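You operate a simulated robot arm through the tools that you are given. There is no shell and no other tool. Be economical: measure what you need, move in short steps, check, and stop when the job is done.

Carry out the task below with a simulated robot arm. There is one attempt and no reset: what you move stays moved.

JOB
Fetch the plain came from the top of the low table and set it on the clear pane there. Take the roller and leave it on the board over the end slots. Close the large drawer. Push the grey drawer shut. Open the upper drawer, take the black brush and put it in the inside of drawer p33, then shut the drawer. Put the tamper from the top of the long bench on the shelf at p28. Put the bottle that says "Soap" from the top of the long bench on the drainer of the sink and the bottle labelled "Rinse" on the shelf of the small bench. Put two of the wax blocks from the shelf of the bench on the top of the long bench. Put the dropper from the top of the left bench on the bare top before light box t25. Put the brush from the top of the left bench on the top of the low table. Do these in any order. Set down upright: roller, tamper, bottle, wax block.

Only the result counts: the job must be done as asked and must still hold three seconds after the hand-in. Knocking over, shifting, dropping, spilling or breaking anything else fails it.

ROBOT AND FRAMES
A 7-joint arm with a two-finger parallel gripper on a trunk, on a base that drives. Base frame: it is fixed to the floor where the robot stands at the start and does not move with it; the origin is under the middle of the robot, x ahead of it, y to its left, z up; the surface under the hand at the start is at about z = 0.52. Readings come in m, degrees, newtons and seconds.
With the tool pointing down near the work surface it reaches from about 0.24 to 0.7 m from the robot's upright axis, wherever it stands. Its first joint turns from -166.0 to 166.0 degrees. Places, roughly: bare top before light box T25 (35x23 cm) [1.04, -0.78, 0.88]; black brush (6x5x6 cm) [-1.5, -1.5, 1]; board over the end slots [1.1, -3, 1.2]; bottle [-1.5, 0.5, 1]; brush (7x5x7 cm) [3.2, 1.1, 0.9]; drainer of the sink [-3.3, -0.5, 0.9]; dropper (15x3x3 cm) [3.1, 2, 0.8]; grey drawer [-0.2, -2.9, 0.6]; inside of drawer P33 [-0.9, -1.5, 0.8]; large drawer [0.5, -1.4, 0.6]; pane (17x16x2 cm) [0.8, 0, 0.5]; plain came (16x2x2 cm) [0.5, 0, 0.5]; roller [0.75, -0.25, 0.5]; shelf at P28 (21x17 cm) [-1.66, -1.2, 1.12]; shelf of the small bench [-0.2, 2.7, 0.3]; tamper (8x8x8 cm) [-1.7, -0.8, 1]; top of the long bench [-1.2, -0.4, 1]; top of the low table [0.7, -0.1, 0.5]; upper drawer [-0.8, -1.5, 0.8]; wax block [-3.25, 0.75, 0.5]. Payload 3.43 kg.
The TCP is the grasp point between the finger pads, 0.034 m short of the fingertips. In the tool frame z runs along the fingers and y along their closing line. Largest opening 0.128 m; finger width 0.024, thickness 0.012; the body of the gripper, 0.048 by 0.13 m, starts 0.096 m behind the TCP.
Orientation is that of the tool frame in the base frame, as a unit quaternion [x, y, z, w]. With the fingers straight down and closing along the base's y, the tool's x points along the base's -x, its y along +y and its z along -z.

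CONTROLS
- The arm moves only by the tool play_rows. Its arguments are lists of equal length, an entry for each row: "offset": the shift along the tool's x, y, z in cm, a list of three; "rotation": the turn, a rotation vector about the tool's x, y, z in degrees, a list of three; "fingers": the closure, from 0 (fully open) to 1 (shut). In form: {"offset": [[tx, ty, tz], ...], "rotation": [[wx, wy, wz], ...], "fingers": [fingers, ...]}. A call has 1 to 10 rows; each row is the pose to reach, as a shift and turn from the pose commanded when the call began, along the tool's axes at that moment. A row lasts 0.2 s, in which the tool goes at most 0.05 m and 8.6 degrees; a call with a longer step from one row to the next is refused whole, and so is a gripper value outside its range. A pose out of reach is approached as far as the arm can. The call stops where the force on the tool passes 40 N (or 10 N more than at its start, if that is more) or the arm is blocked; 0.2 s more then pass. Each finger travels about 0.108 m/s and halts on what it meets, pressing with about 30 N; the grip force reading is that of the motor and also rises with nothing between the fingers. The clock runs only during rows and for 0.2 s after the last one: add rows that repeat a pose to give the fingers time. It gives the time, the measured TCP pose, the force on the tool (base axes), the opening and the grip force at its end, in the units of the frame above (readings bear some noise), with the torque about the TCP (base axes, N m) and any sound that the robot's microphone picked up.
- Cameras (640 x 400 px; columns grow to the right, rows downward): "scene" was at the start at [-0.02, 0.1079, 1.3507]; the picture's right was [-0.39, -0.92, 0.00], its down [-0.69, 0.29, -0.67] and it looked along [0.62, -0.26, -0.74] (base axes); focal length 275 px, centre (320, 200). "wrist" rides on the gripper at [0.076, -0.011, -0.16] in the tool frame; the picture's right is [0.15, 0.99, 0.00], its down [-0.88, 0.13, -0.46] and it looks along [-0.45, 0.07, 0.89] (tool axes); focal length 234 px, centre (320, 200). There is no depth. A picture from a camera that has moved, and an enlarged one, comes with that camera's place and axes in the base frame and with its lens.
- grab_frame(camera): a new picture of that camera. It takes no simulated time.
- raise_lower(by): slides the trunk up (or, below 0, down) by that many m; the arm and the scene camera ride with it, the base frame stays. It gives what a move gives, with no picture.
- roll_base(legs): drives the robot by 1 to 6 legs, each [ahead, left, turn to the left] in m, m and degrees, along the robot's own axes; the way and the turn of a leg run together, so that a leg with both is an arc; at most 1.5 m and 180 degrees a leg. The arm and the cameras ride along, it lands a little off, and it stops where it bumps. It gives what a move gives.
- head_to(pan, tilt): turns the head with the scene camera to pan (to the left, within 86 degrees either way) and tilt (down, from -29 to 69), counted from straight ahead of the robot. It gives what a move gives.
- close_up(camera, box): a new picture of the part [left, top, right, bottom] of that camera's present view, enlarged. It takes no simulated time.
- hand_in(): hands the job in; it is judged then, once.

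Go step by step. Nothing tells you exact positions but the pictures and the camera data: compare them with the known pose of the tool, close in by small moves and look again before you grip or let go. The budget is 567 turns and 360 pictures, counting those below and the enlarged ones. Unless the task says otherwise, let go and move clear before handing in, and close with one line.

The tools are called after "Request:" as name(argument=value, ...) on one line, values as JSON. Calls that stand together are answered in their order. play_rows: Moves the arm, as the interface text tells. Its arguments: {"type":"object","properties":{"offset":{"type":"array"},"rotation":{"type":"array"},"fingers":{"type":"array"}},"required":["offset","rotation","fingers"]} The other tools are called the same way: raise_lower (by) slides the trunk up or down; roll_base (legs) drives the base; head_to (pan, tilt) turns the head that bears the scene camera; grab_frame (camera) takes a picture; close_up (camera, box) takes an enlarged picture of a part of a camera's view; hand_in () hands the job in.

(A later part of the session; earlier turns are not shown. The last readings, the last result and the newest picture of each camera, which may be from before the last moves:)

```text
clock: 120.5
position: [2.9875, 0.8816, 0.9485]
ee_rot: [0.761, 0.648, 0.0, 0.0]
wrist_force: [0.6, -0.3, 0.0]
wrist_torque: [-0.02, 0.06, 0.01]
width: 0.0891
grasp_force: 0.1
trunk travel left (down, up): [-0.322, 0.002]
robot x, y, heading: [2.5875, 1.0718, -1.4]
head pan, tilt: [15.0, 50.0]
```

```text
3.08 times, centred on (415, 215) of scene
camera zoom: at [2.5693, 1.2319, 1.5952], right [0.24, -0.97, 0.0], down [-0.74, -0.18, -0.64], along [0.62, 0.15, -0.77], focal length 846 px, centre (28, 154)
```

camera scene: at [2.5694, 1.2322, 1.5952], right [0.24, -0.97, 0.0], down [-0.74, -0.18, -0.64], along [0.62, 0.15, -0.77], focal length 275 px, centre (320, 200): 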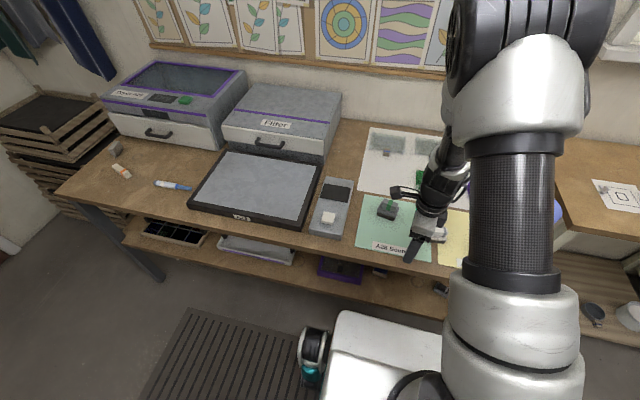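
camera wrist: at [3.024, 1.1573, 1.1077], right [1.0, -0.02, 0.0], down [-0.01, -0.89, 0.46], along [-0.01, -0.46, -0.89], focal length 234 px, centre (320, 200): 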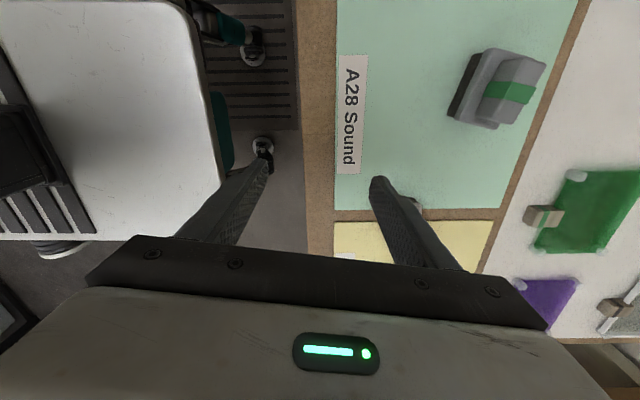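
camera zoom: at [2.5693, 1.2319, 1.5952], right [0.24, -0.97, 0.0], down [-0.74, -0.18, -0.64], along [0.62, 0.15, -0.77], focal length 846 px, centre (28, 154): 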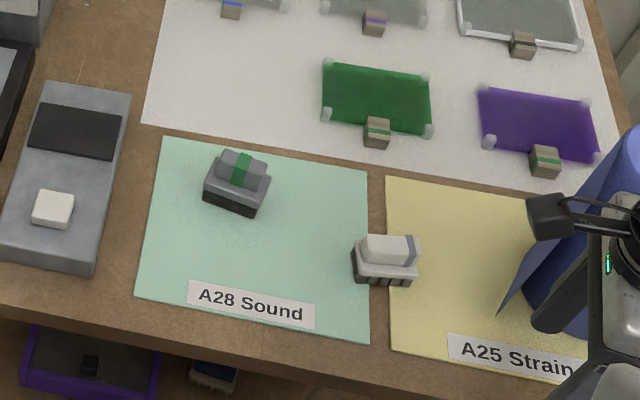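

Request:
close_up(camera="scene", box=[380, 188, 420, 213])

Request:
close_up(camera="scene", box=[420, 218, 460, 243])

```text
16.00 times, centred on (400, 200) of scene
camera zoom: at [2.5693, 1.2319, 1.5952], right [0.24, -0.97, 0.0], down [-0.74, -0.18, -0.64], along [0.62, 0.15, -0.77], focal length 4400 px, centre (-960, 192)
```

zoom: 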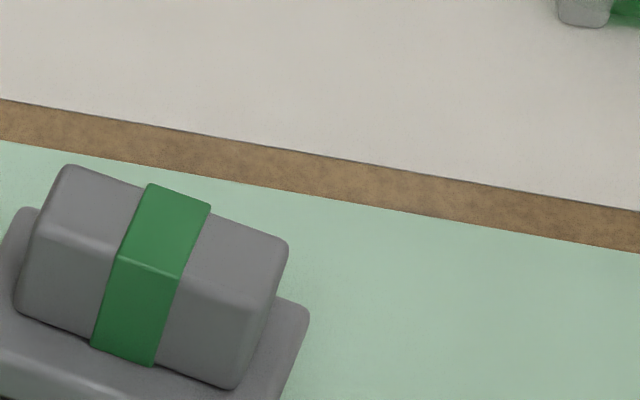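

```text
16.00 times, centred on (440, 230) of scene
camera zoom: at [2.5693, 1.2319, 1.5952], right [0.24, -0.97, 0.0], down [-0.74, -0.18, -0.64], along [0.62, 0.15, -0.77], focal length 4400 px, centre (-1600, -288)
```

zoom: 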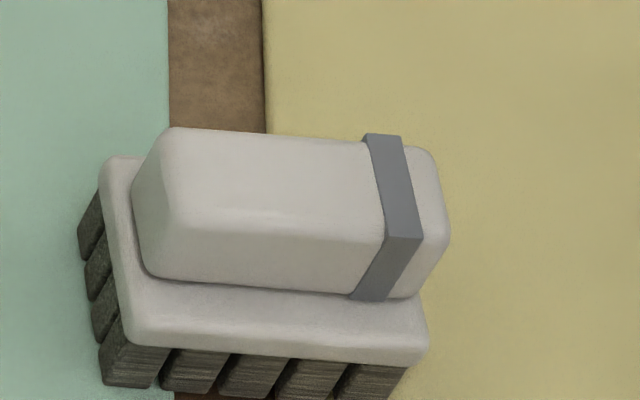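

Request:
close_up(camera="scene", box=[372, 195, 412, 222])

Request:
grab_frame(camera="scene")

```text
14.81 times, centred on (392, 208) of scene
camera zoom: at [2.5693, 1.2319, 1.5952], right [0.24, -0.97, 0.0], down [-0.74, -0.18, -0.64], along [0.62, 0.15, -0.77], focal length 4074 px, centre (-747, 74)
```

zoom: 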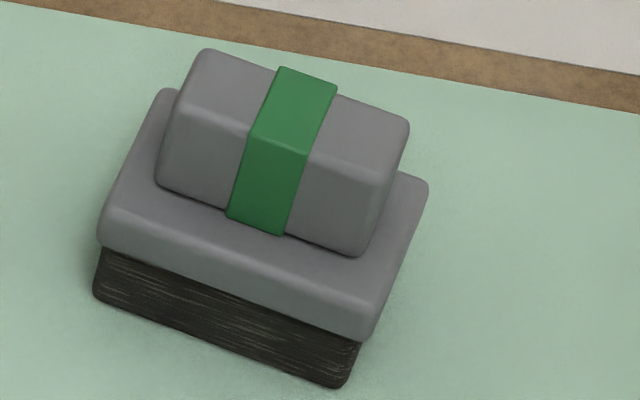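

```text
321 pictures are left
camera scene: at [2.5693, 1.2319, 1.5952], right [0.24, -0.97, 0.0], down [-0.74, -0.18, -0.64], along [0.62, 0.15, -0.77], focal length 275 px, centre (320, 200)
```

scene: 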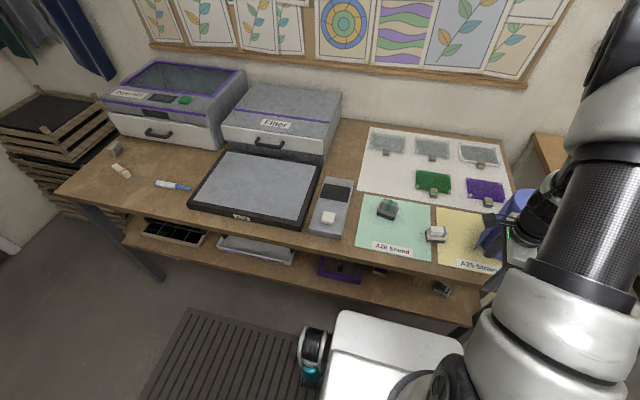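

By position the grey brush with the green band (at about 3.19, 1.14) is the one meant. I move over it.

Request:
play_rows(offset=[[3.6, 2, -1], [7.2, 4, -2], [10.8, 6, -2], [14.4, 8, -2], [18, 10, -2], [21.6, 12, -2], [25.3, 14, -2], [28.9, 15.9, -2]], rotation=[[0, 0, 0], [0, 0, 1], [0, 0, 2], [0, 0, 3], [0, 0, 3], [0, 0, 3], [0, 0, 3], [0, 0, 3]], fingers=[0.3, 0.3, 0.3, 0.3, 0.3, 0.3, 0.3, 0.3])

Request:
grab_frame(camera="wrist")

Request:
close_up(camera="scene", box=[350, 150, 480, 280])

```text
clock: 122.3
position: [3.1926, 1.1425, 0.9671]
ee_rot: [0.779, 0.628, -0.001, -0.001]
wrist_force: [-0.1, 0.1, -0.3]
wrist_torque: [0.02, 0.02, 0.0]
width: 0.0897
grasp_force: 0.1
trunk travel left (down, up): [-0.322, 0.002]
robot x, y, heading: [2.5856, 1.0756, -1.4]
head pan, tilt: [15.0, 50.0]
```

```text
320 pictures are left
camera wrist: at [3.1987, 1.2193, 1.1275], right [1.0, -0.07, 0.0], down [-0.06, -0.89, 0.46], along [-0.03, -0.46, -0.89], focal length 234 px, centre (320, 200)
```

wrist: 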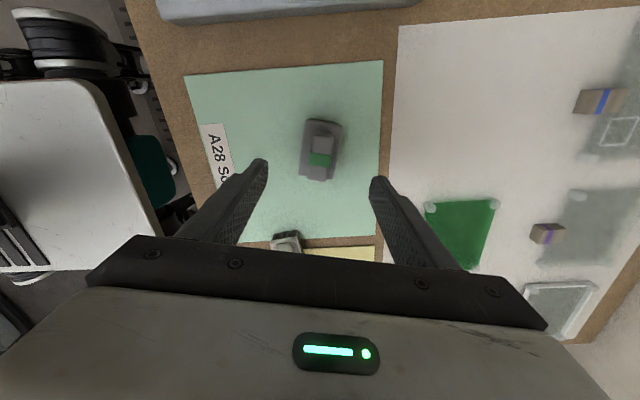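

```text
3.08 times, centred on (415, 215) of scene
camera zoom: at [2.5695, 1.2324, 1.5951], right [0.24, -0.97, 0.0], down [-0.74, -0.18, -0.64], along [0.62, 0.15, -0.77], focal length 846 px, centre (28, 154)
```

zoom: 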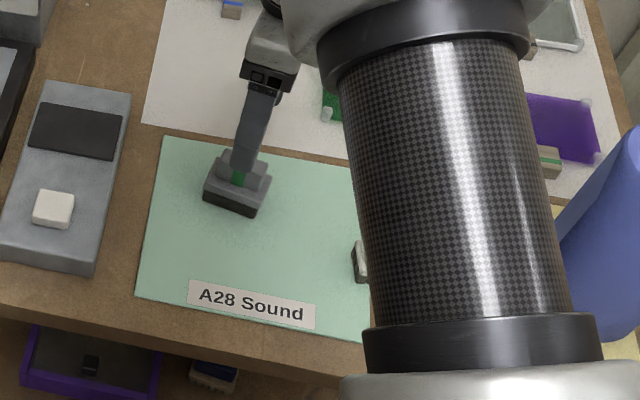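

Request:
play_rows(offset=[[0, 0, 4], [0, 0, 8], [0, 0, 10], [0, 0, 10.9], [0, 0, 10.9], [0, 0, 10.9], [0, 0, 10.9], [0, 0, 10.9]], rotation=[[0, 0, 0], [0, 0, 0], [0, 0, 0], [0, 0, 0], [0, 0, 0], [0, 0, 0], [0, 0, 0], [0, 0, 0]], fingers=[0.3, 0.3, 0.3, 0.3, 0.6, 1, 1, 1])

Request:
grab_frame(camera="wrist")

```text
clock: 124.1
position: [3.1926, 1.1428, 0.8599]
ee_rot: [0.779, 0.627, 0.0, 0.001]
wrist_force: [0.9, 0.6, -0.9]
wrist_torque: [0.02, -0.02, 0.02]
width: 0.0428
grasp_force: 29.8
trunk travel left (down, up): [-0.322, 0.002]
robot x, y, heading: [2.5859, 1.0723, -1.1]
head pan, tilt: [15.0, 50.0]
```

```text
318 pictures are left
camera wrist: at [3.1991, 1.2194, 1.0198], right [1.0, -0.07, 0.0], down [-0.06, -0.89, 0.46], along [-0.03, -0.46, -0.89], focal length 234 px, centre (320, 200)
```

wrist: 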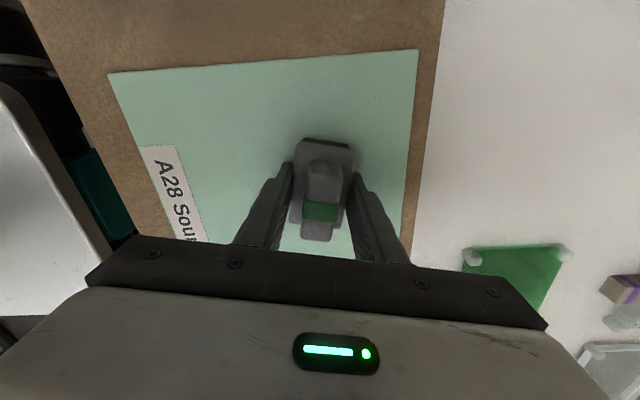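

Request:
play_rows(offset=[[0, 0, -4], [0, 0, -8], [0, -3, -11], [0, -7, -12], [0, -11, -12], [0, -15, -12]], rotation=[[0, 0, 0], [0, 0, 0], [0, 0, 0], [0, 0, 0], [0, 0, 0], [0, 0, 0]], fingers=[1, 1, 1, 1, 1, 1])

Request:
roll_base(legs=[[-0.33, 0, 0], [0, -1.0, 1], [0, 0, 180]])

```text
clock: 125.5
position: [3.0465, 1.1763, 0.9802]
ee_rot: [0.779, 0.627, 0.0, 0.001]
wrist_force: [-0.1, 0.1, -1.3]
wrist_torque: [0.01, -0.01, -0.04]
width: 0.0429
grasp_force: 29.5
trunk travel left (down, up): [-0.322, 0.002]
robot x, y, heading: [2.5845, 1.0726, -1.5]
head pan, tilt: [15.0, 50.0]
```

```text
clock: 144.8
position: [1.7731, -0.0248, 0.98]
ee_rot: [-0.63, 0.777, 0.001, 0.0]
wrist_force: [-0.3, 0.0, -0.8]
wrist_torque: [-0.02, 0.02, 0.0]
width: 0.0431
grasp_force: 29.9
trunk travel left (down, up): [-0.322, 0.002]
robot x, y, heading: [2.2387, 0.0783, 179.1]
head pan, tilt: [15.0, 50.0]
```

Request:
roll_base(legs=[[0.4, 0.19, 0.9], [0.42, 0, 0]])

Request:
raise_lower(by=-0.2)

Request:
grab_frame(camera="wrist")

Request:
grab_frame(camera="scene")

```text
clock: 149.8
position: [0.9374, -0.2157, 0.9805]
ee_rot: [-0.634, 0.774, 0.001, 0.0]
wrist_force: [-0.3, -0.1, -0.8]
wrist_torque: [-0.03, 0.0, 0.01]
width: 0.0432
grasp_force: 30.1
trunk travel left (down, up): [-0.322, 0.002]
robot x, y, heading: [1.3977, -0.1072, 180.0]
head pan, tilt: [15.0, 50.0]
```

```text
clock: 151.9
position: [0.9376, -0.2149, 0.7807]
ee_rot: [-0.635, 0.773, 0.0, 0.001]
wrist_force: [0.6, -0.8, -1.3]
wrist_torque: [0.03, -0.01, -0.01]
width: 0.043
grasp_force: 30.1
trunk travel left (down, up): [-0.122, 0.202]
robot x, y, heading: [1.4001, -0.1031, 180.1]
head pan, tilt: [15.0, 50.0]
```

```text
317 pictures are left
camera wrist: at [0.9342, -0.2927, 0.9389], right [-1.0, 0.05, 0.0], down [0.04, 0.89, 0.46], along [0.02, 0.46, -0.89], focal length 234 px, centre (320, 200)
```

wrist: 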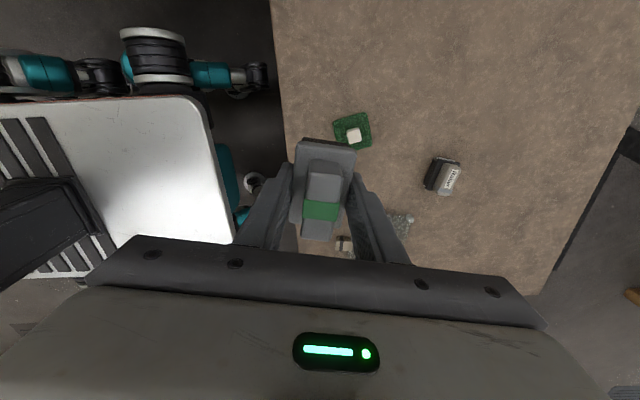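

```text
316 pictures are left
camera scene: at [1.4103, -0.2664, 1.3952], right [-0.26, 0.97, 0.0], down [0.74, 0.2, -0.64], along [-0.62, -0.16, -0.77], focal length 275 px, centre (320, 200)
```

scene: 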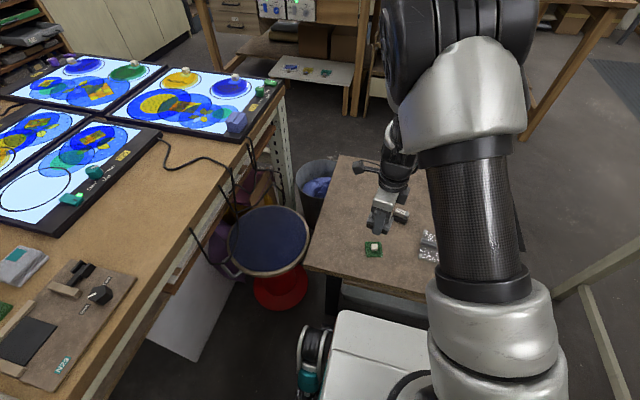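

Request:
play_rows(offset=[[2.8, 3.2, 0], [5.6, 6.4, 0], [8.4, 9.6, 2], [11.2, 12.8, 4], [11.2, 12.8, 8.5], [11.2, 12.8, 13], [11.2, 12.8, 16.5], [11.2, 12.8, 19], [11.2, 12.8, 20.2]], rotation=[[0, 0, 0], [0, 0, 0], [0, 0, 0], [0, 0, 0], [0, 0, 0], [0, 0, 0], [0, 0, 0], [0, 0, 0], [0, 0, 0]], fingers=[1, 1, 1, 1, 1, 1, 1, 1, 1])

Request:
grab_frame(camera="wrist")

Request:
close_up(camera="scene", box=[300, 140, 440, 260])

```text
clock: 153.9
position: [0.7899, -0.3002, 0.5756]
ee_rot: [-0.634, 0.773, 0.0, 0.001]
wrist_force: [0.1, -0.4, -0.6]
wrist_torque: [0.07, 0.0, 0.01]
width: 0.0433
grasp_force: 29.9
trunk travel left (down, up): [-0.122, 0.202]
robot x, y, heading: [1.4005, -0.1066, 179.9]
head pan, tilt: [15.0, 50.0]
```

```text
315 pictures are left
camera wrist: at [0.7868, -0.3773, 0.7363], right [-1.0, 0.05, 0.0], down [0.04, 0.89, 0.46], along [0.02, 0.46, -0.89], focal length 234 px, centre (320, 200)
```

wrist: 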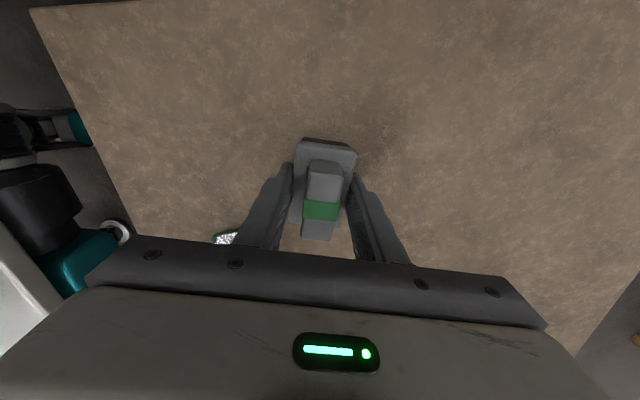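

```text
3.33 times, centred on (370, 200) of scene
camera zoom: at [1.4103, -0.2664, 1.3951], right [-0.26, 0.97, 0.0], down [0.74, 0.2, -0.64], along [-0.62, -0.16, -0.77], focal length 917 px, centre (153, 200)
```

zoom: 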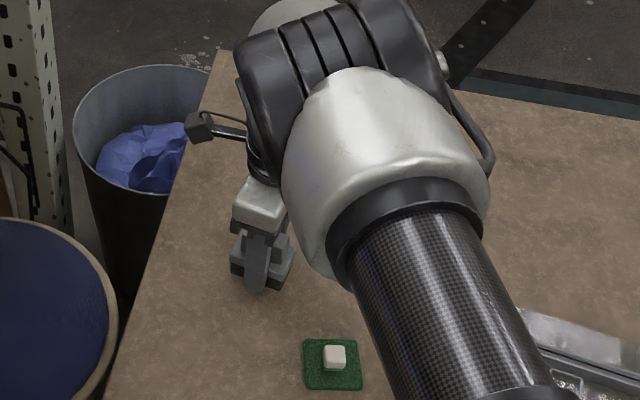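

Request:
play_rows(offset=[[0, 0, 0.4], [0, 0, 0.7], [0, 0, 0.9]], rotation=[[0, 0, 0], [0, 0, 0], [0, 0, 0]], fingers=[1, 1, 1])

```text
clock: 154.7
position: [0.7907, -0.2997, 0.5681]
ee_rot: [-0.634, 0.773, 0.0, -0.001]
wrist_force: [-0.3, -0.2, -1.9]
wrist_torque: [-0.02, 0.0, -0.02]
width: 0.0432
grasp_force: 29.6
trunk travel left (down, up): [-0.122, 0.202]
robot x, y, heading: [1.3937, -0.1042, 179.8]
head pan, tilt: [15.0, 50.0]
```

Request:
play_rows(offset=[[0, 0, 0.3], [0, 0, 0.5], [0, 0, 0.7]], rotation=[[0, 0, 0], [0, 0, 0], [0, 0, 0]], fingers=[1, 1, 1])

```text
clock: 155.5
position: [0.7903, -0.3002, 0.5604]
ee_rot: [-0.635, 0.773, 0.0, 0.0]
wrist_force: [-0.3, -0.3, -1.3]
wrist_torque: [-0.01, 0.0, -0.01]
width: 0.0432
grasp_force: 29.5
trunk travel left (down, up): [-0.122, 0.202]
robot x, y, heading: [1.3986, -0.1064, 180.1]
head pan, tilt: [15.0, 50.0]
```

Request:
play_rows(offset=[[0, 0, 0.2], [0, 0, 0.4]], rotation=[[0, 0, 0], [0, 0, 0]], fingers=[1, 1])

```text
clock: 156.1
position: [0.7904, -0.2991, 0.5578]
ee_rot: [-0.634, 0.773, 0.0, 0.0]
wrist_force: [0.1, 0.1, -1.3]
wrist_torque: [-0.02, -0.03, -0.01]
width: 0.043
grasp_force: 29.8
trunk travel left (down, up): [-0.122, 0.202]
robot x, y, heading: [1.3954, -0.1054, 179.6]
head pan, tilt: [15.0, 50.0]
```

Request:
play_rows(offset=[[0, 0, 0.2], [0, 0, 0.3]], rotation=[[0, 0, 0], [0, 0, 0]], fingers=[1, 1])

Request:
close_up(camera="scene", box=[340, 180, 400, 225])

```text
clock: 156.7
position: [0.7897, -0.2999, 0.5572]
ee_rot: [-0.634, 0.774, 0.001, 0.0]
wrist_force: [3.7, 3.3, 13.3]
wrist_torque: [0.01, -0.19, 0.04]
width: 0.0429
grasp_force: 30.3
trunk travel left (down, up): [-0.122, 0.202]
robot x, y, heading: [1.3964, -0.1041, 180.0]
head pan, tilt: [15.0, 50.0]
```

```text
8.89 times, centred on (370, 202) of scene
camera zoom: at [1.4115, -0.266, 1.3954], right [-0.26, 0.97, 0.0], down [0.74, 0.2, -0.64], along [-0.62, -0.16, -0.77], focal length 2445 px, centre (-124, 178)
```

zoom: 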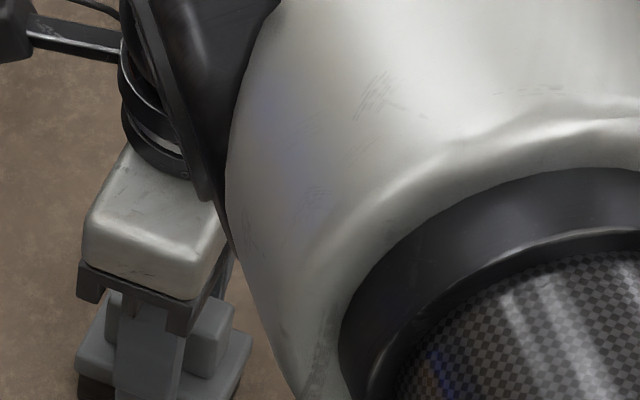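

Request:
play_rows(offset=[[0, 0, -0.1], [0, 0, -0.1], [0, 0, -0.1], [0, 0, -0.1], [0, 0, -4], [0, 0, -8.5], [0, 0, -13], [0, 0, -17]], rotation=[[0, 0, 0], [0, 0, 0], [0, 0, 0], [0, 0, 0], [0, 0, 0], [0, 0, 0], [0, 0, 0], [0, 0, 0]], fingers=[0.8, 0.5, 0.4, 0.4, 0.4, 0.4, 0.4, 0.4])

Request:
grab_frame(camera="wrist")

```text
clock: 158.5
position: [0.7905, -0.2995, 0.7236]
ee_rot: [-0.634, 0.773, 0.0, 0.001]
wrist_force: [-1.0, -0.3, -0.9]
wrist_torque: [-0.02, 0.0, 0.0]
width: 0.0766
grasp_force: 0.0
trunk travel left (down, up): [-0.122, 0.202]
robot x, y, heading: [1.3991, -0.1038, 179.7]
head pan, tilt: [15.0, 50.0]
```

```text
312 pictures are left
camera wrist: at [0.7885, -0.3767, 0.8827], right [-1.0, 0.05, 0.0], down [0.04, 0.89, 0.46], along [0.02, 0.46, -0.89], focal length 234 px, centre (320, 200)
```

wrist: 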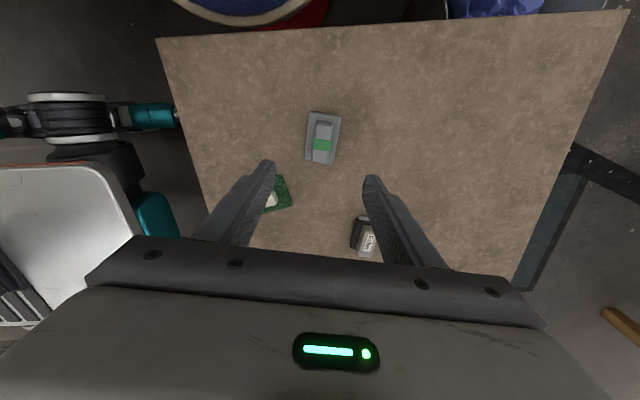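

The brush stands on the low table. Now for the dropper at about (3.12, 1.94).

Request:
play_rows(offset=[[-2, -4, -2], [-4, -8, -4], [-6, -12, -6], [-8, -15, -8]], rotation=[[0, 0, 0], [0, 0, 0], [0, 0, 0], [0, 0, 0]], fingers=[0.4, 0.4, 0.4, 0.4])

Request:
raise_lower(by=0.2)

Request:
roll_base(legs=[[-0.86, -0.15, 0], [0, 0, -180], [0, 1.0, 0], [0, 0.95, 0], [0.28, 0, 0]])

Request:
head_to(pan=15, tilt=50)

Request:
grab_frame(camera="scene")

Request:
grab_frame(camera="wrist")

```text
clock: 159.5
position: [0.9527, -0.2481, 0.8047]
ee_rot: [-0.635, 0.772, 0.0, 0.0]
wrist_force: [-0.2, 0.4, -0.2]
wrist_torque: [0.0, -0.04, 0.0]
width: 0.0767
grasp_force: 0.1
trunk travel left (down, up): [-0.122, 0.202]
robot x, y, heading: [1.3974, -0.1048, 179.8]
head pan, tilt: [15.0, 50.0]
```

```text
clock: 161.7
position: [0.9523, -0.2494, 1.0035]
ee_rot: [-0.635, 0.773, 0.0, 0.001]
wrist_force: [0.4, -0.4, 0.3]
wrist_torque: [0.0, 0.01, 0.02]
width: 0.0774
grasp_force: 0.1
trunk travel left (down, up): [-0.322, 0.002]
robot x, y, heading: [1.396, -0.1086, 179.8]
head pan, tilt: [15.0, 50.0]
```

```text
clock: 194.2
position: [2.9313, 2.1741, 1.0047]
ee_rot: [0.767, 0.642, -0.001, 0.001]
wrist_force: [0.3, 0.5, 0.2]
wrist_torque: [0.03, -0.01, 0.0]
width: 0.0769
grasp_force: 0.0
trunk travel left (down, up): [-0.322, 0.002]
robot x, y, heading: [2.4889, 2.0235, 1.0]
head pan, tilt: [15.0, 50.0]
```

```text
clock: 194.8
position: [2.9308, 2.1743, 1.0034]
ee_rot: [0.767, 0.641, 0.0, 0.001]
wrist_force: [0.2, 0.9, -0.1]
wrist_torque: [-0.02, 0.01, 0.0]
width: 0.0766
grasp_force: 0.1
trunk travel left (down, up): [-0.322, 0.002]
robot x, y, heading: [2.492, 2.0203, 0.9]
head pan, tilt: [15.0, 50.0]
```

```text
311 pictures are left
camera scene: at [2.4676, 2.1797, 1.5951], right [0.27, -0.96, 0.0], down [-0.74, -0.21, -0.64], along [0.62, 0.18, -0.77], focal length 275 px, centre (320, 200)
```

scene: 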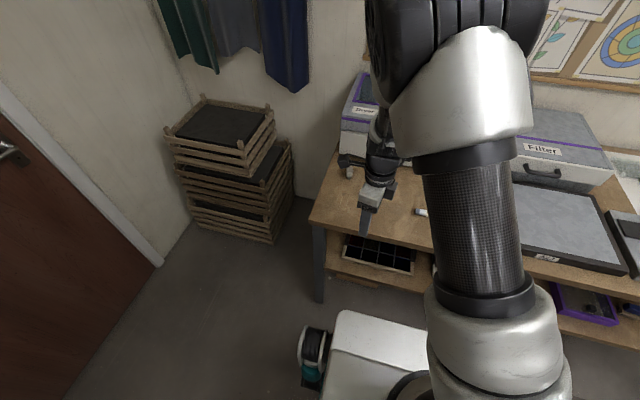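

```text
310 pictures are left
camera wrist: at [2.9343, 2.2503, 1.1635], right [1.0, -0.03, 0.0], down [-0.03, -0.89, 0.46], along [-0.01, -0.46, -0.89], focal length 234 px, centre (320, 200)
```

wrist: 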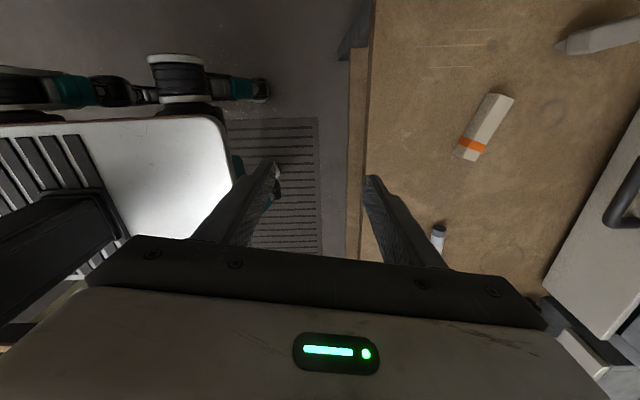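

Request:
play_rows(offset=[[-3.5, 2.8, 0], [-7, 5.6, 0], [-10.5, 8.4, 0], [-14, 11.2, 0], [-17, 13.7, 0], [-19.5, 15.7, 0]], rotation=[[0, 0, 0], [0, 0, 0], [0, 0, 0], [0, 0, 0], [0, 0, 0], [0, 0, 0]], fingers=[0.4, 0.4, 0.4, 0.4, 0.4, 0.4])

Request:
grab_frame(camera="wrist")

```text
clock: 196.2
position: [3.0496, 1.9525, 1.0053]
ee_rot: [0.767, 0.642, 0.0, 0.001]
wrist_force: [-0.6, -0.1, 0.0]
wrist_torque: [0.03, -0.02, 0.02]
width: 0.0771
grasp_force: 0.1
trunk travel left (down, up): [-0.322, 0.002]
robot x, y, heading: [2.4875, 2.0233, 0.9]
head pan, tilt: [15.0, 50.0]
```

```text
309 pictures are left
camera wrist: at [3.0533, 2.029, 1.1642], right [1.0, -0.03, 0.0], down [-0.03, -0.89, 0.46], along [-0.01, -0.46, -0.89], focal length 234 px, centre (320, 200)
```

wrist: 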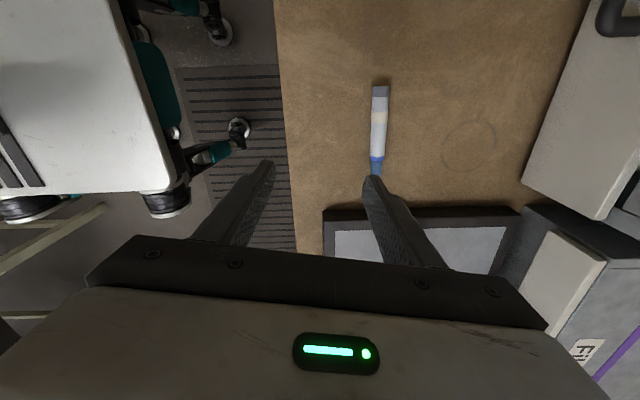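

Request:
play_rows(offset=[[0.6, 2.8, 0], [1.2, 5.6, 2], [1.7, 8.1, 5], [1.7, 8.1, 7.5]], rotation=[[0, 0, -4], [0, 0, -8], [0, 0, -10], [0, 0, -10]], fingers=[0.4, 0.4, 0.4, 0.4])

Request:
grab_frame(camera="wrist")

```text
clock: 197.2
position: [3.1332, 1.957, 0.9286]
ee_rot: [0.708, 0.706, 0.0, 0.0]
wrist_force: [-0.3, -0.3, 0.2]
wrist_torque: [-0.03, 0.03, 0.0]
width: 0.0767
grasp_force: 0.1
trunk travel left (down, up): [-0.322, 0.002]
robot x, y, heading: [2.4873, 2.0234, 0.8]
head pan, tilt: [15.0, 50.0]
```

```text
308 pictures are left
camera wrist: at [3.1241, 2.0324, 1.0884], right [0.99, 0.14, 0.0], down [0.13, -0.88, 0.46], along [0.07, -0.45, -0.89], focal length 234 px, centre (320, 200)
```

wrist: 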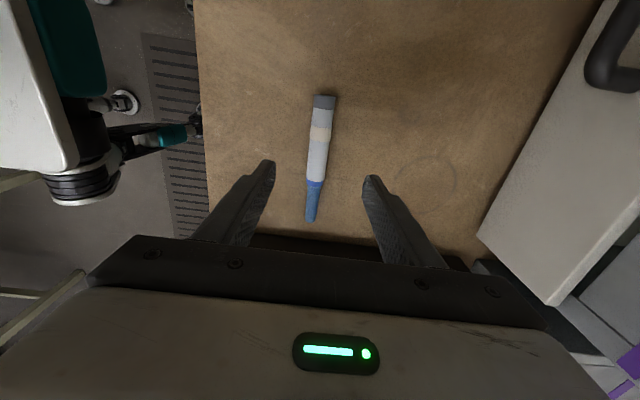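

Request:
play_rows(offset=[[0, -0.3, 3], [0.3, -0.35, 5.5], [0.3, -0.35, 6.75], [0.3, -0.35, 6.75], [0.3, -0.35, 6.75], [0.3, -0.35, 6.75], [0.3, -0.35, 6.75]], rotation=[[0, 0, 0], [0, 0, 0], [0, 0, 0], [0, 0, 0], [0, 0, 0], [0, 0, 0], [0, 0, 0]], fingers=[0.4, 0.4, 0.4, 0.7, 1, 1, 1])

Request:
grab_frame(camera="wrist")

```text
clock: 198.8
position: [3.1319, 1.9592, 0.8628]
ee_rot: [0.708, 0.706, -0.001, 0.0]
wrist_force: [0.9, -0.5, 0.4]
wrist_torque: [0.08, -0.03, -0.03]
width: 0.0213
grasp_force: 29.9
trunk travel left (down, up): [-0.322, 0.002]
robot x, y, heading: [2.4884, 2.021, 1.2]
head pan, tilt: [15.0, 50.0]
```

```text
307 pictures are left
camera wrist: at [3.121, 2.0351, 1.022], right [0.99, 0.14, 0.0], down [0.13, -0.88, 0.46], along [0.07, -0.45, -0.89], focal length 234 px, centre (320, 200)
```

wrist: 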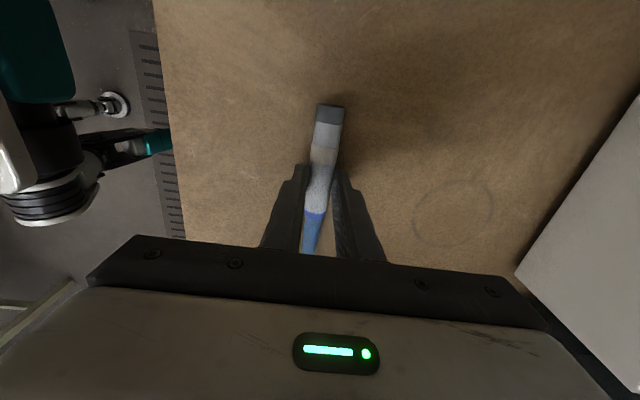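

Request:
play_rows(offset=[[0, 0, -4.5], [0, 0, -9], [0, -3, -12], [0, -7, -14], [0, -11, -14], [0, -15, -14], [0, -19, -14]], rotation=[[0, 0, 0], [0, 0, 0], [0, 0, 0], [0, 0, 0], [0, 0, 0], [0, 0, 0], [0, 0, 0]], fingers=[1, 1, 1, 1, 1, 1, 1])

Request:
roll_base(legs=[[-0.25, 0, -1], [0, -1.0, 0], [0, -0.98, 0], [0, 0, -90]])

Request:
head_to(pan=0, tilt=35)

Request:
grab_frame(camera="scene")

```text
clock: 200.4
position: [2.9408, 1.9586, 1.0041]
ee_rot: [0.708, 0.706, 0.0, 0.002]
wrist_force: [0.4, -0.4, -0.6]
wrist_torque: [0.01, 0.0, 0.0]
width: 0.0212
grasp_force: 30.1
trunk travel left (down, up): [-0.322, 0.002]
robot x, y, heading: [2.4863, 2.0208, 0.9]
head pan, tilt: [15.0, 50.0]
```

```text
clock: 225.1
position: [2.156, -0.429, 1.0036]
ee_rot: [1.0, -0.008, -0.001, 0.0]
wrist_force: [-0.3, -0.1, -0.6]
wrist_torque: [-0.02, -0.02, -0.01]
width: 0.0215
grasp_force: 30.1
trunk travel left (down, up): [-0.322, 0.002]
robot x, y, heading: [2.2253, 0.0217, -90.1]
head pan, tilt: [15.0, 50.0]
```

```text
clock: 225.9
position: [2.156, -0.4286, 1.0047]
ee_rot: [1.0, -0.008, -0.001, 0.0]
wrist_force: [-0.7, -0.6, -0.4]
wrist_torque: [0.01, 0.01, -0.04]
width: 0.0211
grasp_force: 30.1
trunk travel left (down, up): [-0.322, 0.002]
robot x, y, heading: [2.2237, 0.0199, -89.9]
head pan, tilt: [0.0, 35.0]
```

```text
306 pictures are left
camera scene: at [2.3617, 0.0232, 1.6168], right [-1.0, 0.0, 0.0], down [0.0, 0.57, -0.82], along [0.0, -0.82, -0.57], focal length 275 px, centre (320, 200)
```

scene: 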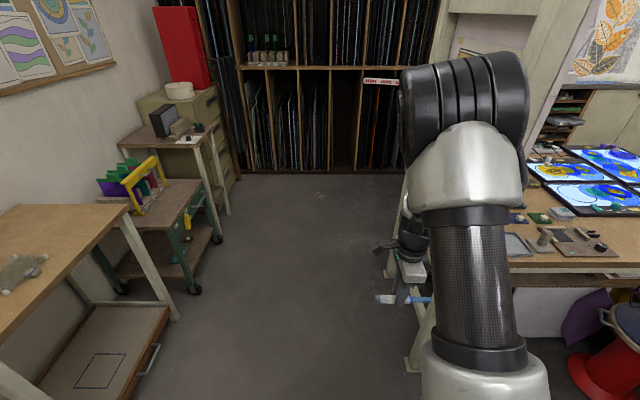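

Request:
roll_base(legs=[[0, -0.82, 0], [0.2, 0, 0]])

Request:
head_to(pan=-15, tilt=50)

Request:
grab_frame(camera="scene")

Request:
grab_frame(camera="wrist")

```text
clock: 235.3
position: [1.3291, -0.6223, 1.0031]
ee_rot: [1.0, -0.017, -0.001, 0.0]
wrist_force: [0.6, -0.5, -0.8]
wrist_torque: [0.0, -0.02, -0.01]
width: 0.021
grasp_force: 30.2
trunk travel left (down, up): [-0.322, 0.002]
robot x, y, heading: [1.4029, -0.1735, -90.8]
head pan, tilt: [0.0, 35.0]
```

```text
clock: 236.1
position: [1.3294, -0.6224, 1.0033]
ee_rot: [1.0, -0.017, -0.001, -0.001]
wrist_force: [0.1, 0.4, -0.2]
wrist_torque: [0.02, 0.0, 0.0]
width: 0.0213
grasp_force: 29.7
trunk travel left (down, up): [-0.322, 0.002]
robot x, y, heading: [1.4074, -0.1741, -90.6]
head pan, tilt: [-15.0, 50.0]
```

```text
305 pictures are left
camera scene: at [1.522, -0.1596, 1.5952], right [-0.96, 0.27, 0.0], down [0.21, 0.74, -0.64], along [-0.17, -0.62, -0.77], focal length 275 px, centre (320, 200)
```

scene: 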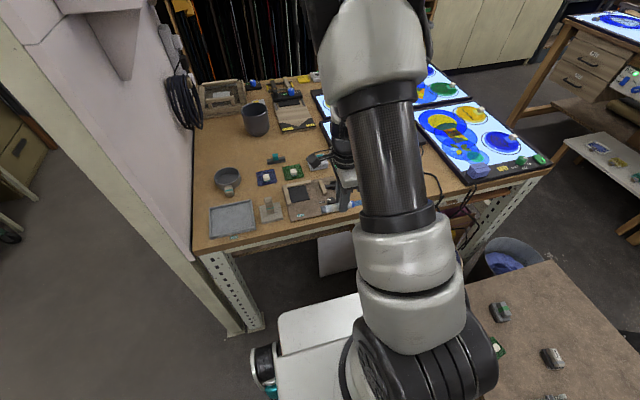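

```text
304 pictures are left
camera wrist: at [1.4067, -0.6138, 1.1633], right [0.11, -0.99, 0.0], down [-0.88, -0.1, 0.46], along [-0.45, -0.05, -0.89], focal length 234 px, centre (320, 200)
```

wrist: 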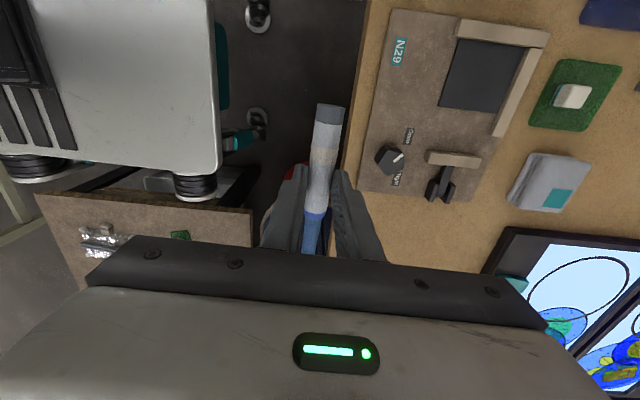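

Request:
play_rows(offset=[[-3.7, 2.8, 0], [-7.4, 5.6, 0], [-11.1, 8.4, 0], [-14.8, 11.2, 0], [-18.5, 14, 0], [-22.4, 16.6, 0]], rotation=[[0, 0, 0], [0, 0, 0], [0, 0, 0], [0, 0, 0], [0, 0, 0], [0, 0, 0]], fingers=[1, 1, 1, 1, 1, 1])

Request:
grab_frame(camera="scene")

Request:
grab_frame(camera="wrist")

```text
clock: 237.5
position: [1.1016, -0.7824, 1.0047]
ee_rot: [1.0, -0.017, 0.001, -0.001]
wrist_force: [0.0, -0.4, -1.3]
wrist_torque: [0.01, 0.0, -0.02]
width: 0.0212
grasp_force: 30.9
trunk travel left (down, up): [-0.322, 0.002]
robot x, y, heading: [1.401, -0.1739, -90.8]
head pan, tilt: [-15.0, 50.0]
```

```text
303 pictures are left
camera scene: at [1.5215, -0.1598, 1.5952], right [-0.96, 0.27, 0.0], down [0.21, 0.74, -0.64], along [-0.17, -0.62, -0.77], focal length 275 px, centre (320, 200)
```

scene: 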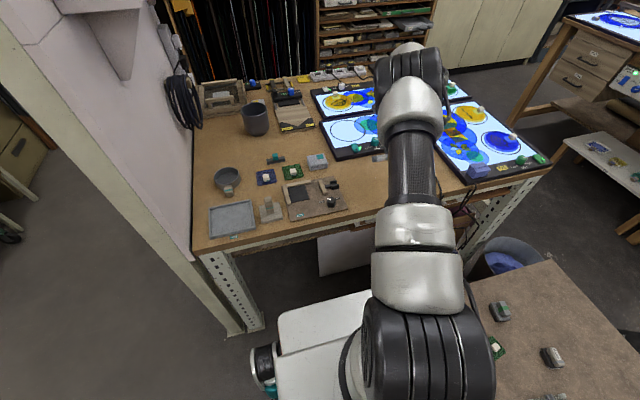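

```text
302 pictures are left
camera wrist: at [1.1793, -0.7741, 1.1638], right [0.11, -0.99, 0.0], down [-0.88, -0.1, 0.46], along [-0.45, -0.05, -0.89], focal length 234 px, centre (320, 200)
```

wrist: 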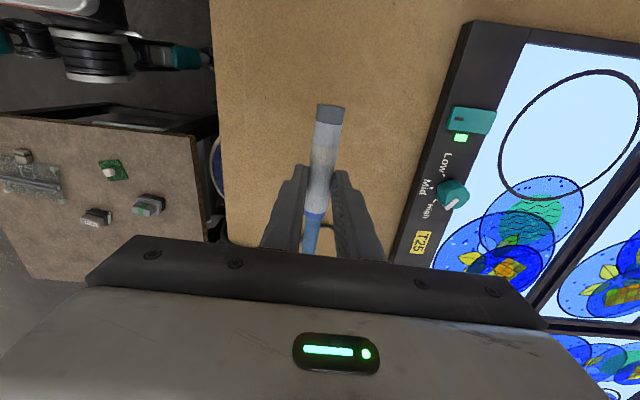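

Request:
play_rows(offset=[[0, 0, 3], [0, 0, 5], [0, 0, 6.5]], rotation=[[0, 0, 0], [0, 0, 0], [0, 0, 0]], fingers=[1, 1, 1])

Request:
play_rows(offset=[[0, 0, 0.4], [0, 0, 0.8], [0, 0, 1.2]], rotation=[[0, 0, 0], [0, 0, 0], [0, 0, 0]], fingers=[1, 1, 1])

Request:
grab_frame(camera="wrist")

```text
clock: 238.3
position: [1.1014, -0.7807, 0.9387]
ee_rot: [1.0, -0.017, 0.0, 0.0]
wrist_force: [-0.5, 0.1, -0.8]
wrist_torque: [0.0, 0.01, 0.03]
width: 0.0211
grasp_force: 29.3
trunk travel left (down, up): [-0.322, 0.002]
robot x, y, heading: [1.4065, -0.169, -90.6]
head pan, tilt: [-15.0, 50.0]
```

```text
clock: 239.1
position: [1.1001, -0.7831, 0.9263]
ee_rot: [1.0, -0.016, -0.002, 0.0]
wrist_force: [0.5, -0.6, -1.3]
wrist_torque: [0.02, 0.0, 0.0]
width: 0.0211
grasp_force: 30.3
trunk travel left (down, up): [-0.322, 0.002]
robot x, y, heading: [1.4039, -0.1762, -90.6]
head pan, tilt: [-15.0, 50.0]
```

```text
301 pictures are left
camera wrist: at [1.1775, -0.7735, 1.0868], right [0.11, -0.99, 0.0], down [-0.88, -0.1, 0.46], along [-0.45, -0.05, -0.89], focal length 234 px, centre (320, 200)
```

wrist: 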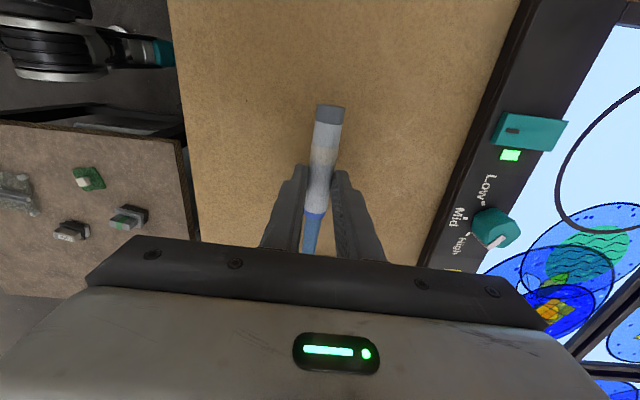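

Request:
play_rows(offset=[[0, 0, 0.3], [0, 0, 0.6], [0, 0, 0.8]], rotation=[[0, 0, 0], [0, 0, 0], [0, 0, 0]], fingers=[1, 1, 1])

```text
clock: 239.9
position: [1.0989, -0.7811, 0.9207]
ee_rot: [1.0, -0.016, -0.001, 0.0]
wrist_force: [-0.2, 0.5, -1.5]
wrist_torque: [-0.03, 0.02, 0.03]
width: 0.0212
grasp_force: 30.3
trunk travel left (down, up): [-0.322, 0.002]
robot x, y, heading: [1.4059, -0.1721, -90.7]
head pan, tilt: [-15.0, 50.0]
```

Request:
play_rows(offset=[[0, 0, 0.3], [0, 0, 0.5]], rotation=[[0, 0, 0], [0, 0, 0]], fingers=[1, 1])

```text
clock: 240.5
position: [1.0989, -0.7817, 0.9146]
ee_rot: [1.0, -0.017, 0.0, 0.001]
wrist_force: [-0.6, -0.8, -0.5]
wrist_torque: [0.01, 0.01, -0.02]
width: 0.0212
grasp_force: 30.3
trunk travel left (down, up): [-0.322, 0.002]
robot x, y, heading: [1.401, -0.1744, -90.8]
head pan, tilt: [-15.0, 50.0]
```

Request:
play_rows(offset=[[0, 0, 0.2], [0, 0, 0.4]], rotation=[[0, 0, 0], [0, 0, 0]], fingers=[1, 1])

```text
clock: 241.1
position: [1.1001, -0.7802, 0.9119]
ee_rot: [1.0, -0.017, -0.001, 0.002]
wrist_force: [0.1, 2.6, 14.8]
wrist_torque: [0.18, -0.62, 0.04]
width: 0.0214
grasp_force: 30.0
trunk travel left (down, up): [-0.322, 0.002]
robot x, y, heading: [1.4062, -0.1705, -90.7]
head pan, tilt: [-15.0, 50.0]
```

Request:
play_rows(offset=[[0, 0, -0.1], [0, 0, -0.1], [0, 0, -0.1], [0, 0, -0.1], [0, 0, -3], [0, 0, -7], [0, 0, -11]], rotation=[[0, 0, 0], [0, 0, 0], [0, 0, 0], [0, 0, 0], [0, 0, 0], [0, 0, 0], [0, 0, 0]], fingers=[0.9, 0.8, 0.7, 0.6, 0.6, 0.6, 0.6])

Request:
grab_frame(camera="wrist")

```text
clock: 242.7
position: [1.1002, -0.7769, 1.0184]
ee_rot: [1.0, -0.017, 0.0, 0.0]
wrist_force: [0.9, 0.3, -0.4]
wrist_torque: [0.02, -0.04, 0.02]
width: 0.0515
grasp_force: 0.1
trunk travel left (down, up): [-0.322, 0.002]
robot x, y, heading: [1.4012, -0.1748, -90.6]
head pan, tilt: [-15.0, 50.0]
```

```text
300 pictures are left
camera wrist: at [1.1783, -0.7689, 1.1777], right [0.11, -0.99, 0.0], down [-0.88, -0.1, 0.46], along [-0.45, -0.05, -0.89], focal length 234 px, centre (320, 200)
```

wrist: 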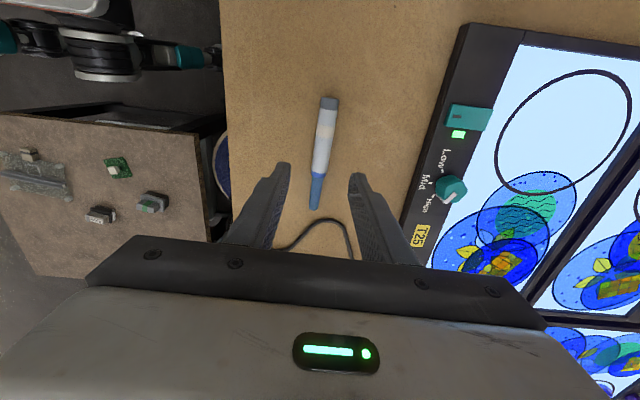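

The dropper lies before T25. Next the roller: I tuck the arm and turn toward the low table.

Request:
play_rows(offset=[[4, -2, 0], [8, -5, 0], [12, -8, 0], [16, -11, 0], [20, -14, 0], [23, -17, 0]], rotation=[[0, 0, 0], [0, 0, 0], [0, 0, 0], [0, 0, 0], [0, 0, 0], [0, 0, 0]], fingers=[0.2, 0.2, 0.2, 0.2, 0.2, 0.2])

Request:
roll_base(legs=[[-0.1, 0, 0], [0, 0, -89.4]])

Request:
raise_lower(by=-0.2)

Request:
grab_frame(camera="wrist")

```text
clock: 244.1
position: [1.3367, -0.617, 1.0157]
ee_rot: [1.0, -0.017, -0.001, 0.0]
wrist_force: [-0.4, 0.4, 0.3]
wrist_torque: [0.0, 0.03, 0.03]
width: 0.1026
grasp_force: 0.1
trunk travel left (down, up): [-0.322, 0.002]
robot x, y, heading: [1.4038, -0.1715, -90.7]
head pan, tilt: [-15.0, 50.0]
```

```text
clock: 249.2
position: [0.9598, -0.0052, 1.0161]
ee_rot: [-0.699, 0.716, 0.001, 0.001]
wrist_force: [-0.6, 0.3, -0.3]
wrist_torque: [-0.01, 0.02, -0.03]
width: 0.1023
grasp_force: 0.1
trunk travel left (down, up): [-0.322, 0.002]
robot x, y, heading: [1.404, -0.0715, 179.4]
head pan, tilt: [-15.0, 50.0]
```

```text
clock: 251.3
position: [0.9582, -0.0061, 0.8167]
ee_rot: [-0.699, 0.716, 0.0, 0.0]
wrist_force: [-0.2, -0.5, -0.6]
wrist_torque: [0.0, 0.0, -0.01]
width: 0.1022
grasp_force: 0.1
trunk travel left (down, up): [-0.122, 0.202]
robot x, y, heading: [1.404, -0.0688, 179.9]
head pan, tilt: [-15.0, 50.0]
```

```text
299 pictures are left
camera wrist: at [0.9696, -0.083, 0.975], right [-0.99, -0.12, 0.0], down [-0.11, 0.88, 0.46], along [-0.06, 0.45, -0.89], focal length 234 px, centre (320, 200)
```

wrist: 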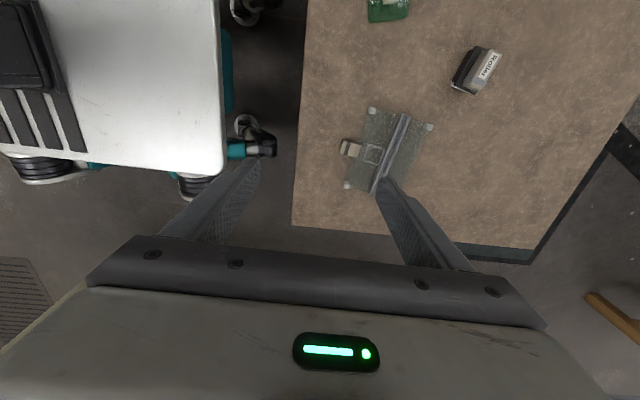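

Request:
play_rows(offset=[[2.2, 3.9, 0], [4.4, 7.8, 1], [6.6, 11.7, 2], [8.8, 15.6, 4], [11, 19.5, 6], [13, 23.1, 8]], rotation=[[0, 0, 0], [0, 0, 0], [0, 0, 0], [0, 0, 0], [0, 0, 0], [0, 0, 0]], fingers=[0.2, 0.2, 0.2, 0.2, 0.2, 0.2])

Request:
close_up(camera="wrist", box=[220, 60, 420, 240])

Request:
head_to(pan=15, tilt=50)

Request:
close_up(camera="scene", box=[300, 140, 460, 260])

```text
clock: 252.7
position: [0.7252, -0.1282, 0.7343]
ee_rot: [-0.699, 0.716, 0.0, 0.001]
wrist_force: [-0.5, 0.1, 0.3]
wrist_torque: [0.0, 0.0, -0.01]
width: 0.1026
grasp_force: 0.1
trunk travel left (down, up): [-0.122, 0.202]
robot x, y, heading: [1.4048, -0.0712, 179.7]
head pan, tilt: [-15.0, 50.0]
```

```text
2.22 times, centred on (320, 150) of wrist
camera zoom: at [0.7358, -0.2054, 0.8937], right [-0.99, -0.12, 0.0], down [-0.11, 0.88, 0.46], along [-0.05, 0.45, -0.89], focal length 520 px, centre (320, 311)
```

zoom: 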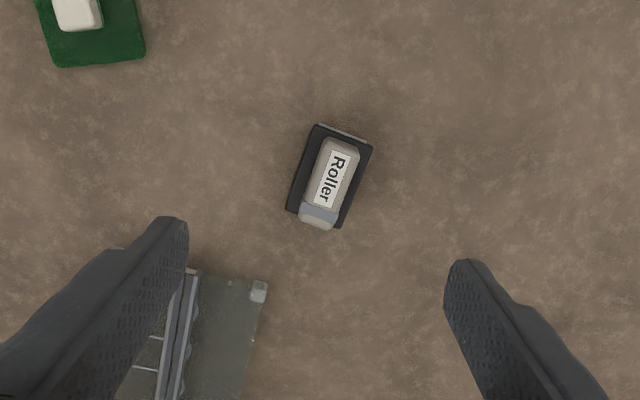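

```text
clock: 253.7
position: [0.7259, -0.1283, 0.7337]
ee_rot: [-0.699, 0.715, 0.001, 0.0]
wrist_force: [0.2, 0.4, 0.1]
wrist_torque: [0.03, 0.01, 0.03]
width: 0.1025
grasp_force: 0.0
trunk travel left (down, up): [-0.122, 0.202]
robot x, y, heading: [1.4084, -0.0717, 179.3]
head pan, tilt: [15.0, 50.0]
```

```text
3.33 times, centred on (380, 200) of scene
camera zoom: at [1.4176, -0.2324, 1.3951], right [-0.25, 0.97, 0.0], down [0.74, 0.19, -0.64], along [-0.62, -0.16, -0.77], focal length 917 px, centre (120, 200)
```

zoom: 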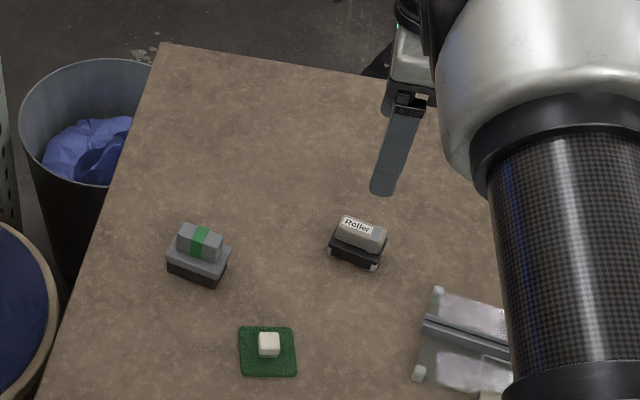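

Request:
play_rows(offset=[[0.1, 0.2, 3], [0.1, 0.2, 6], [0.1, 0.2, 9]], rotation=[[0, 0, 4], [0, 0, 8], [0, 0, 11.4]], fingers=[0.3, 0.3, 0.3])

Request:
close_up(camera="wrist", box=[200, 60, 440, 260])

```text
clock: 254.5
position: [0.7222, -0.13, 0.6456]
ee_rot: [-0.624, 0.782, 0.001, 0.0]
wrist_force: [0.3, 0.4, -0.3]
wrist_torque: [-0.01, 0.0, -0.03]
width: 0.0896
grasp_force: 0.1
trunk travel left (down, up): [-0.122, 0.202]
robot x, y, heading: [1.4038, -0.0678, 179.5]
head pan, tilt: [15.0, 50.0]
```

```text
2.00 times, centred on (320, 160) of wrist
camera zoom: at [0.7175, -0.2075, 0.804], right [-1.0, 0.08, 0.0], down [0.07, 0.89, 0.46], along [0.03, 0.46, -0.89], focal length 468 px, centre (320, 280)
```

zoom: 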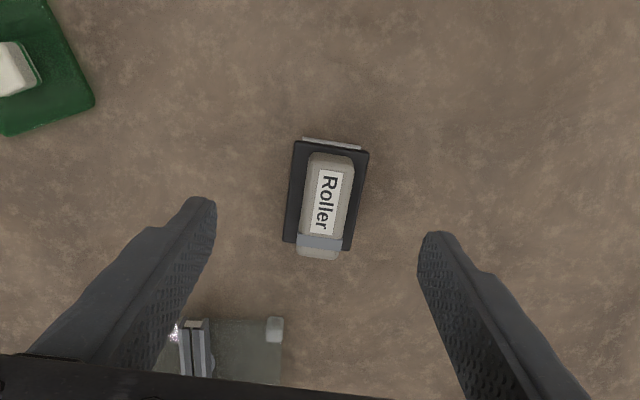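

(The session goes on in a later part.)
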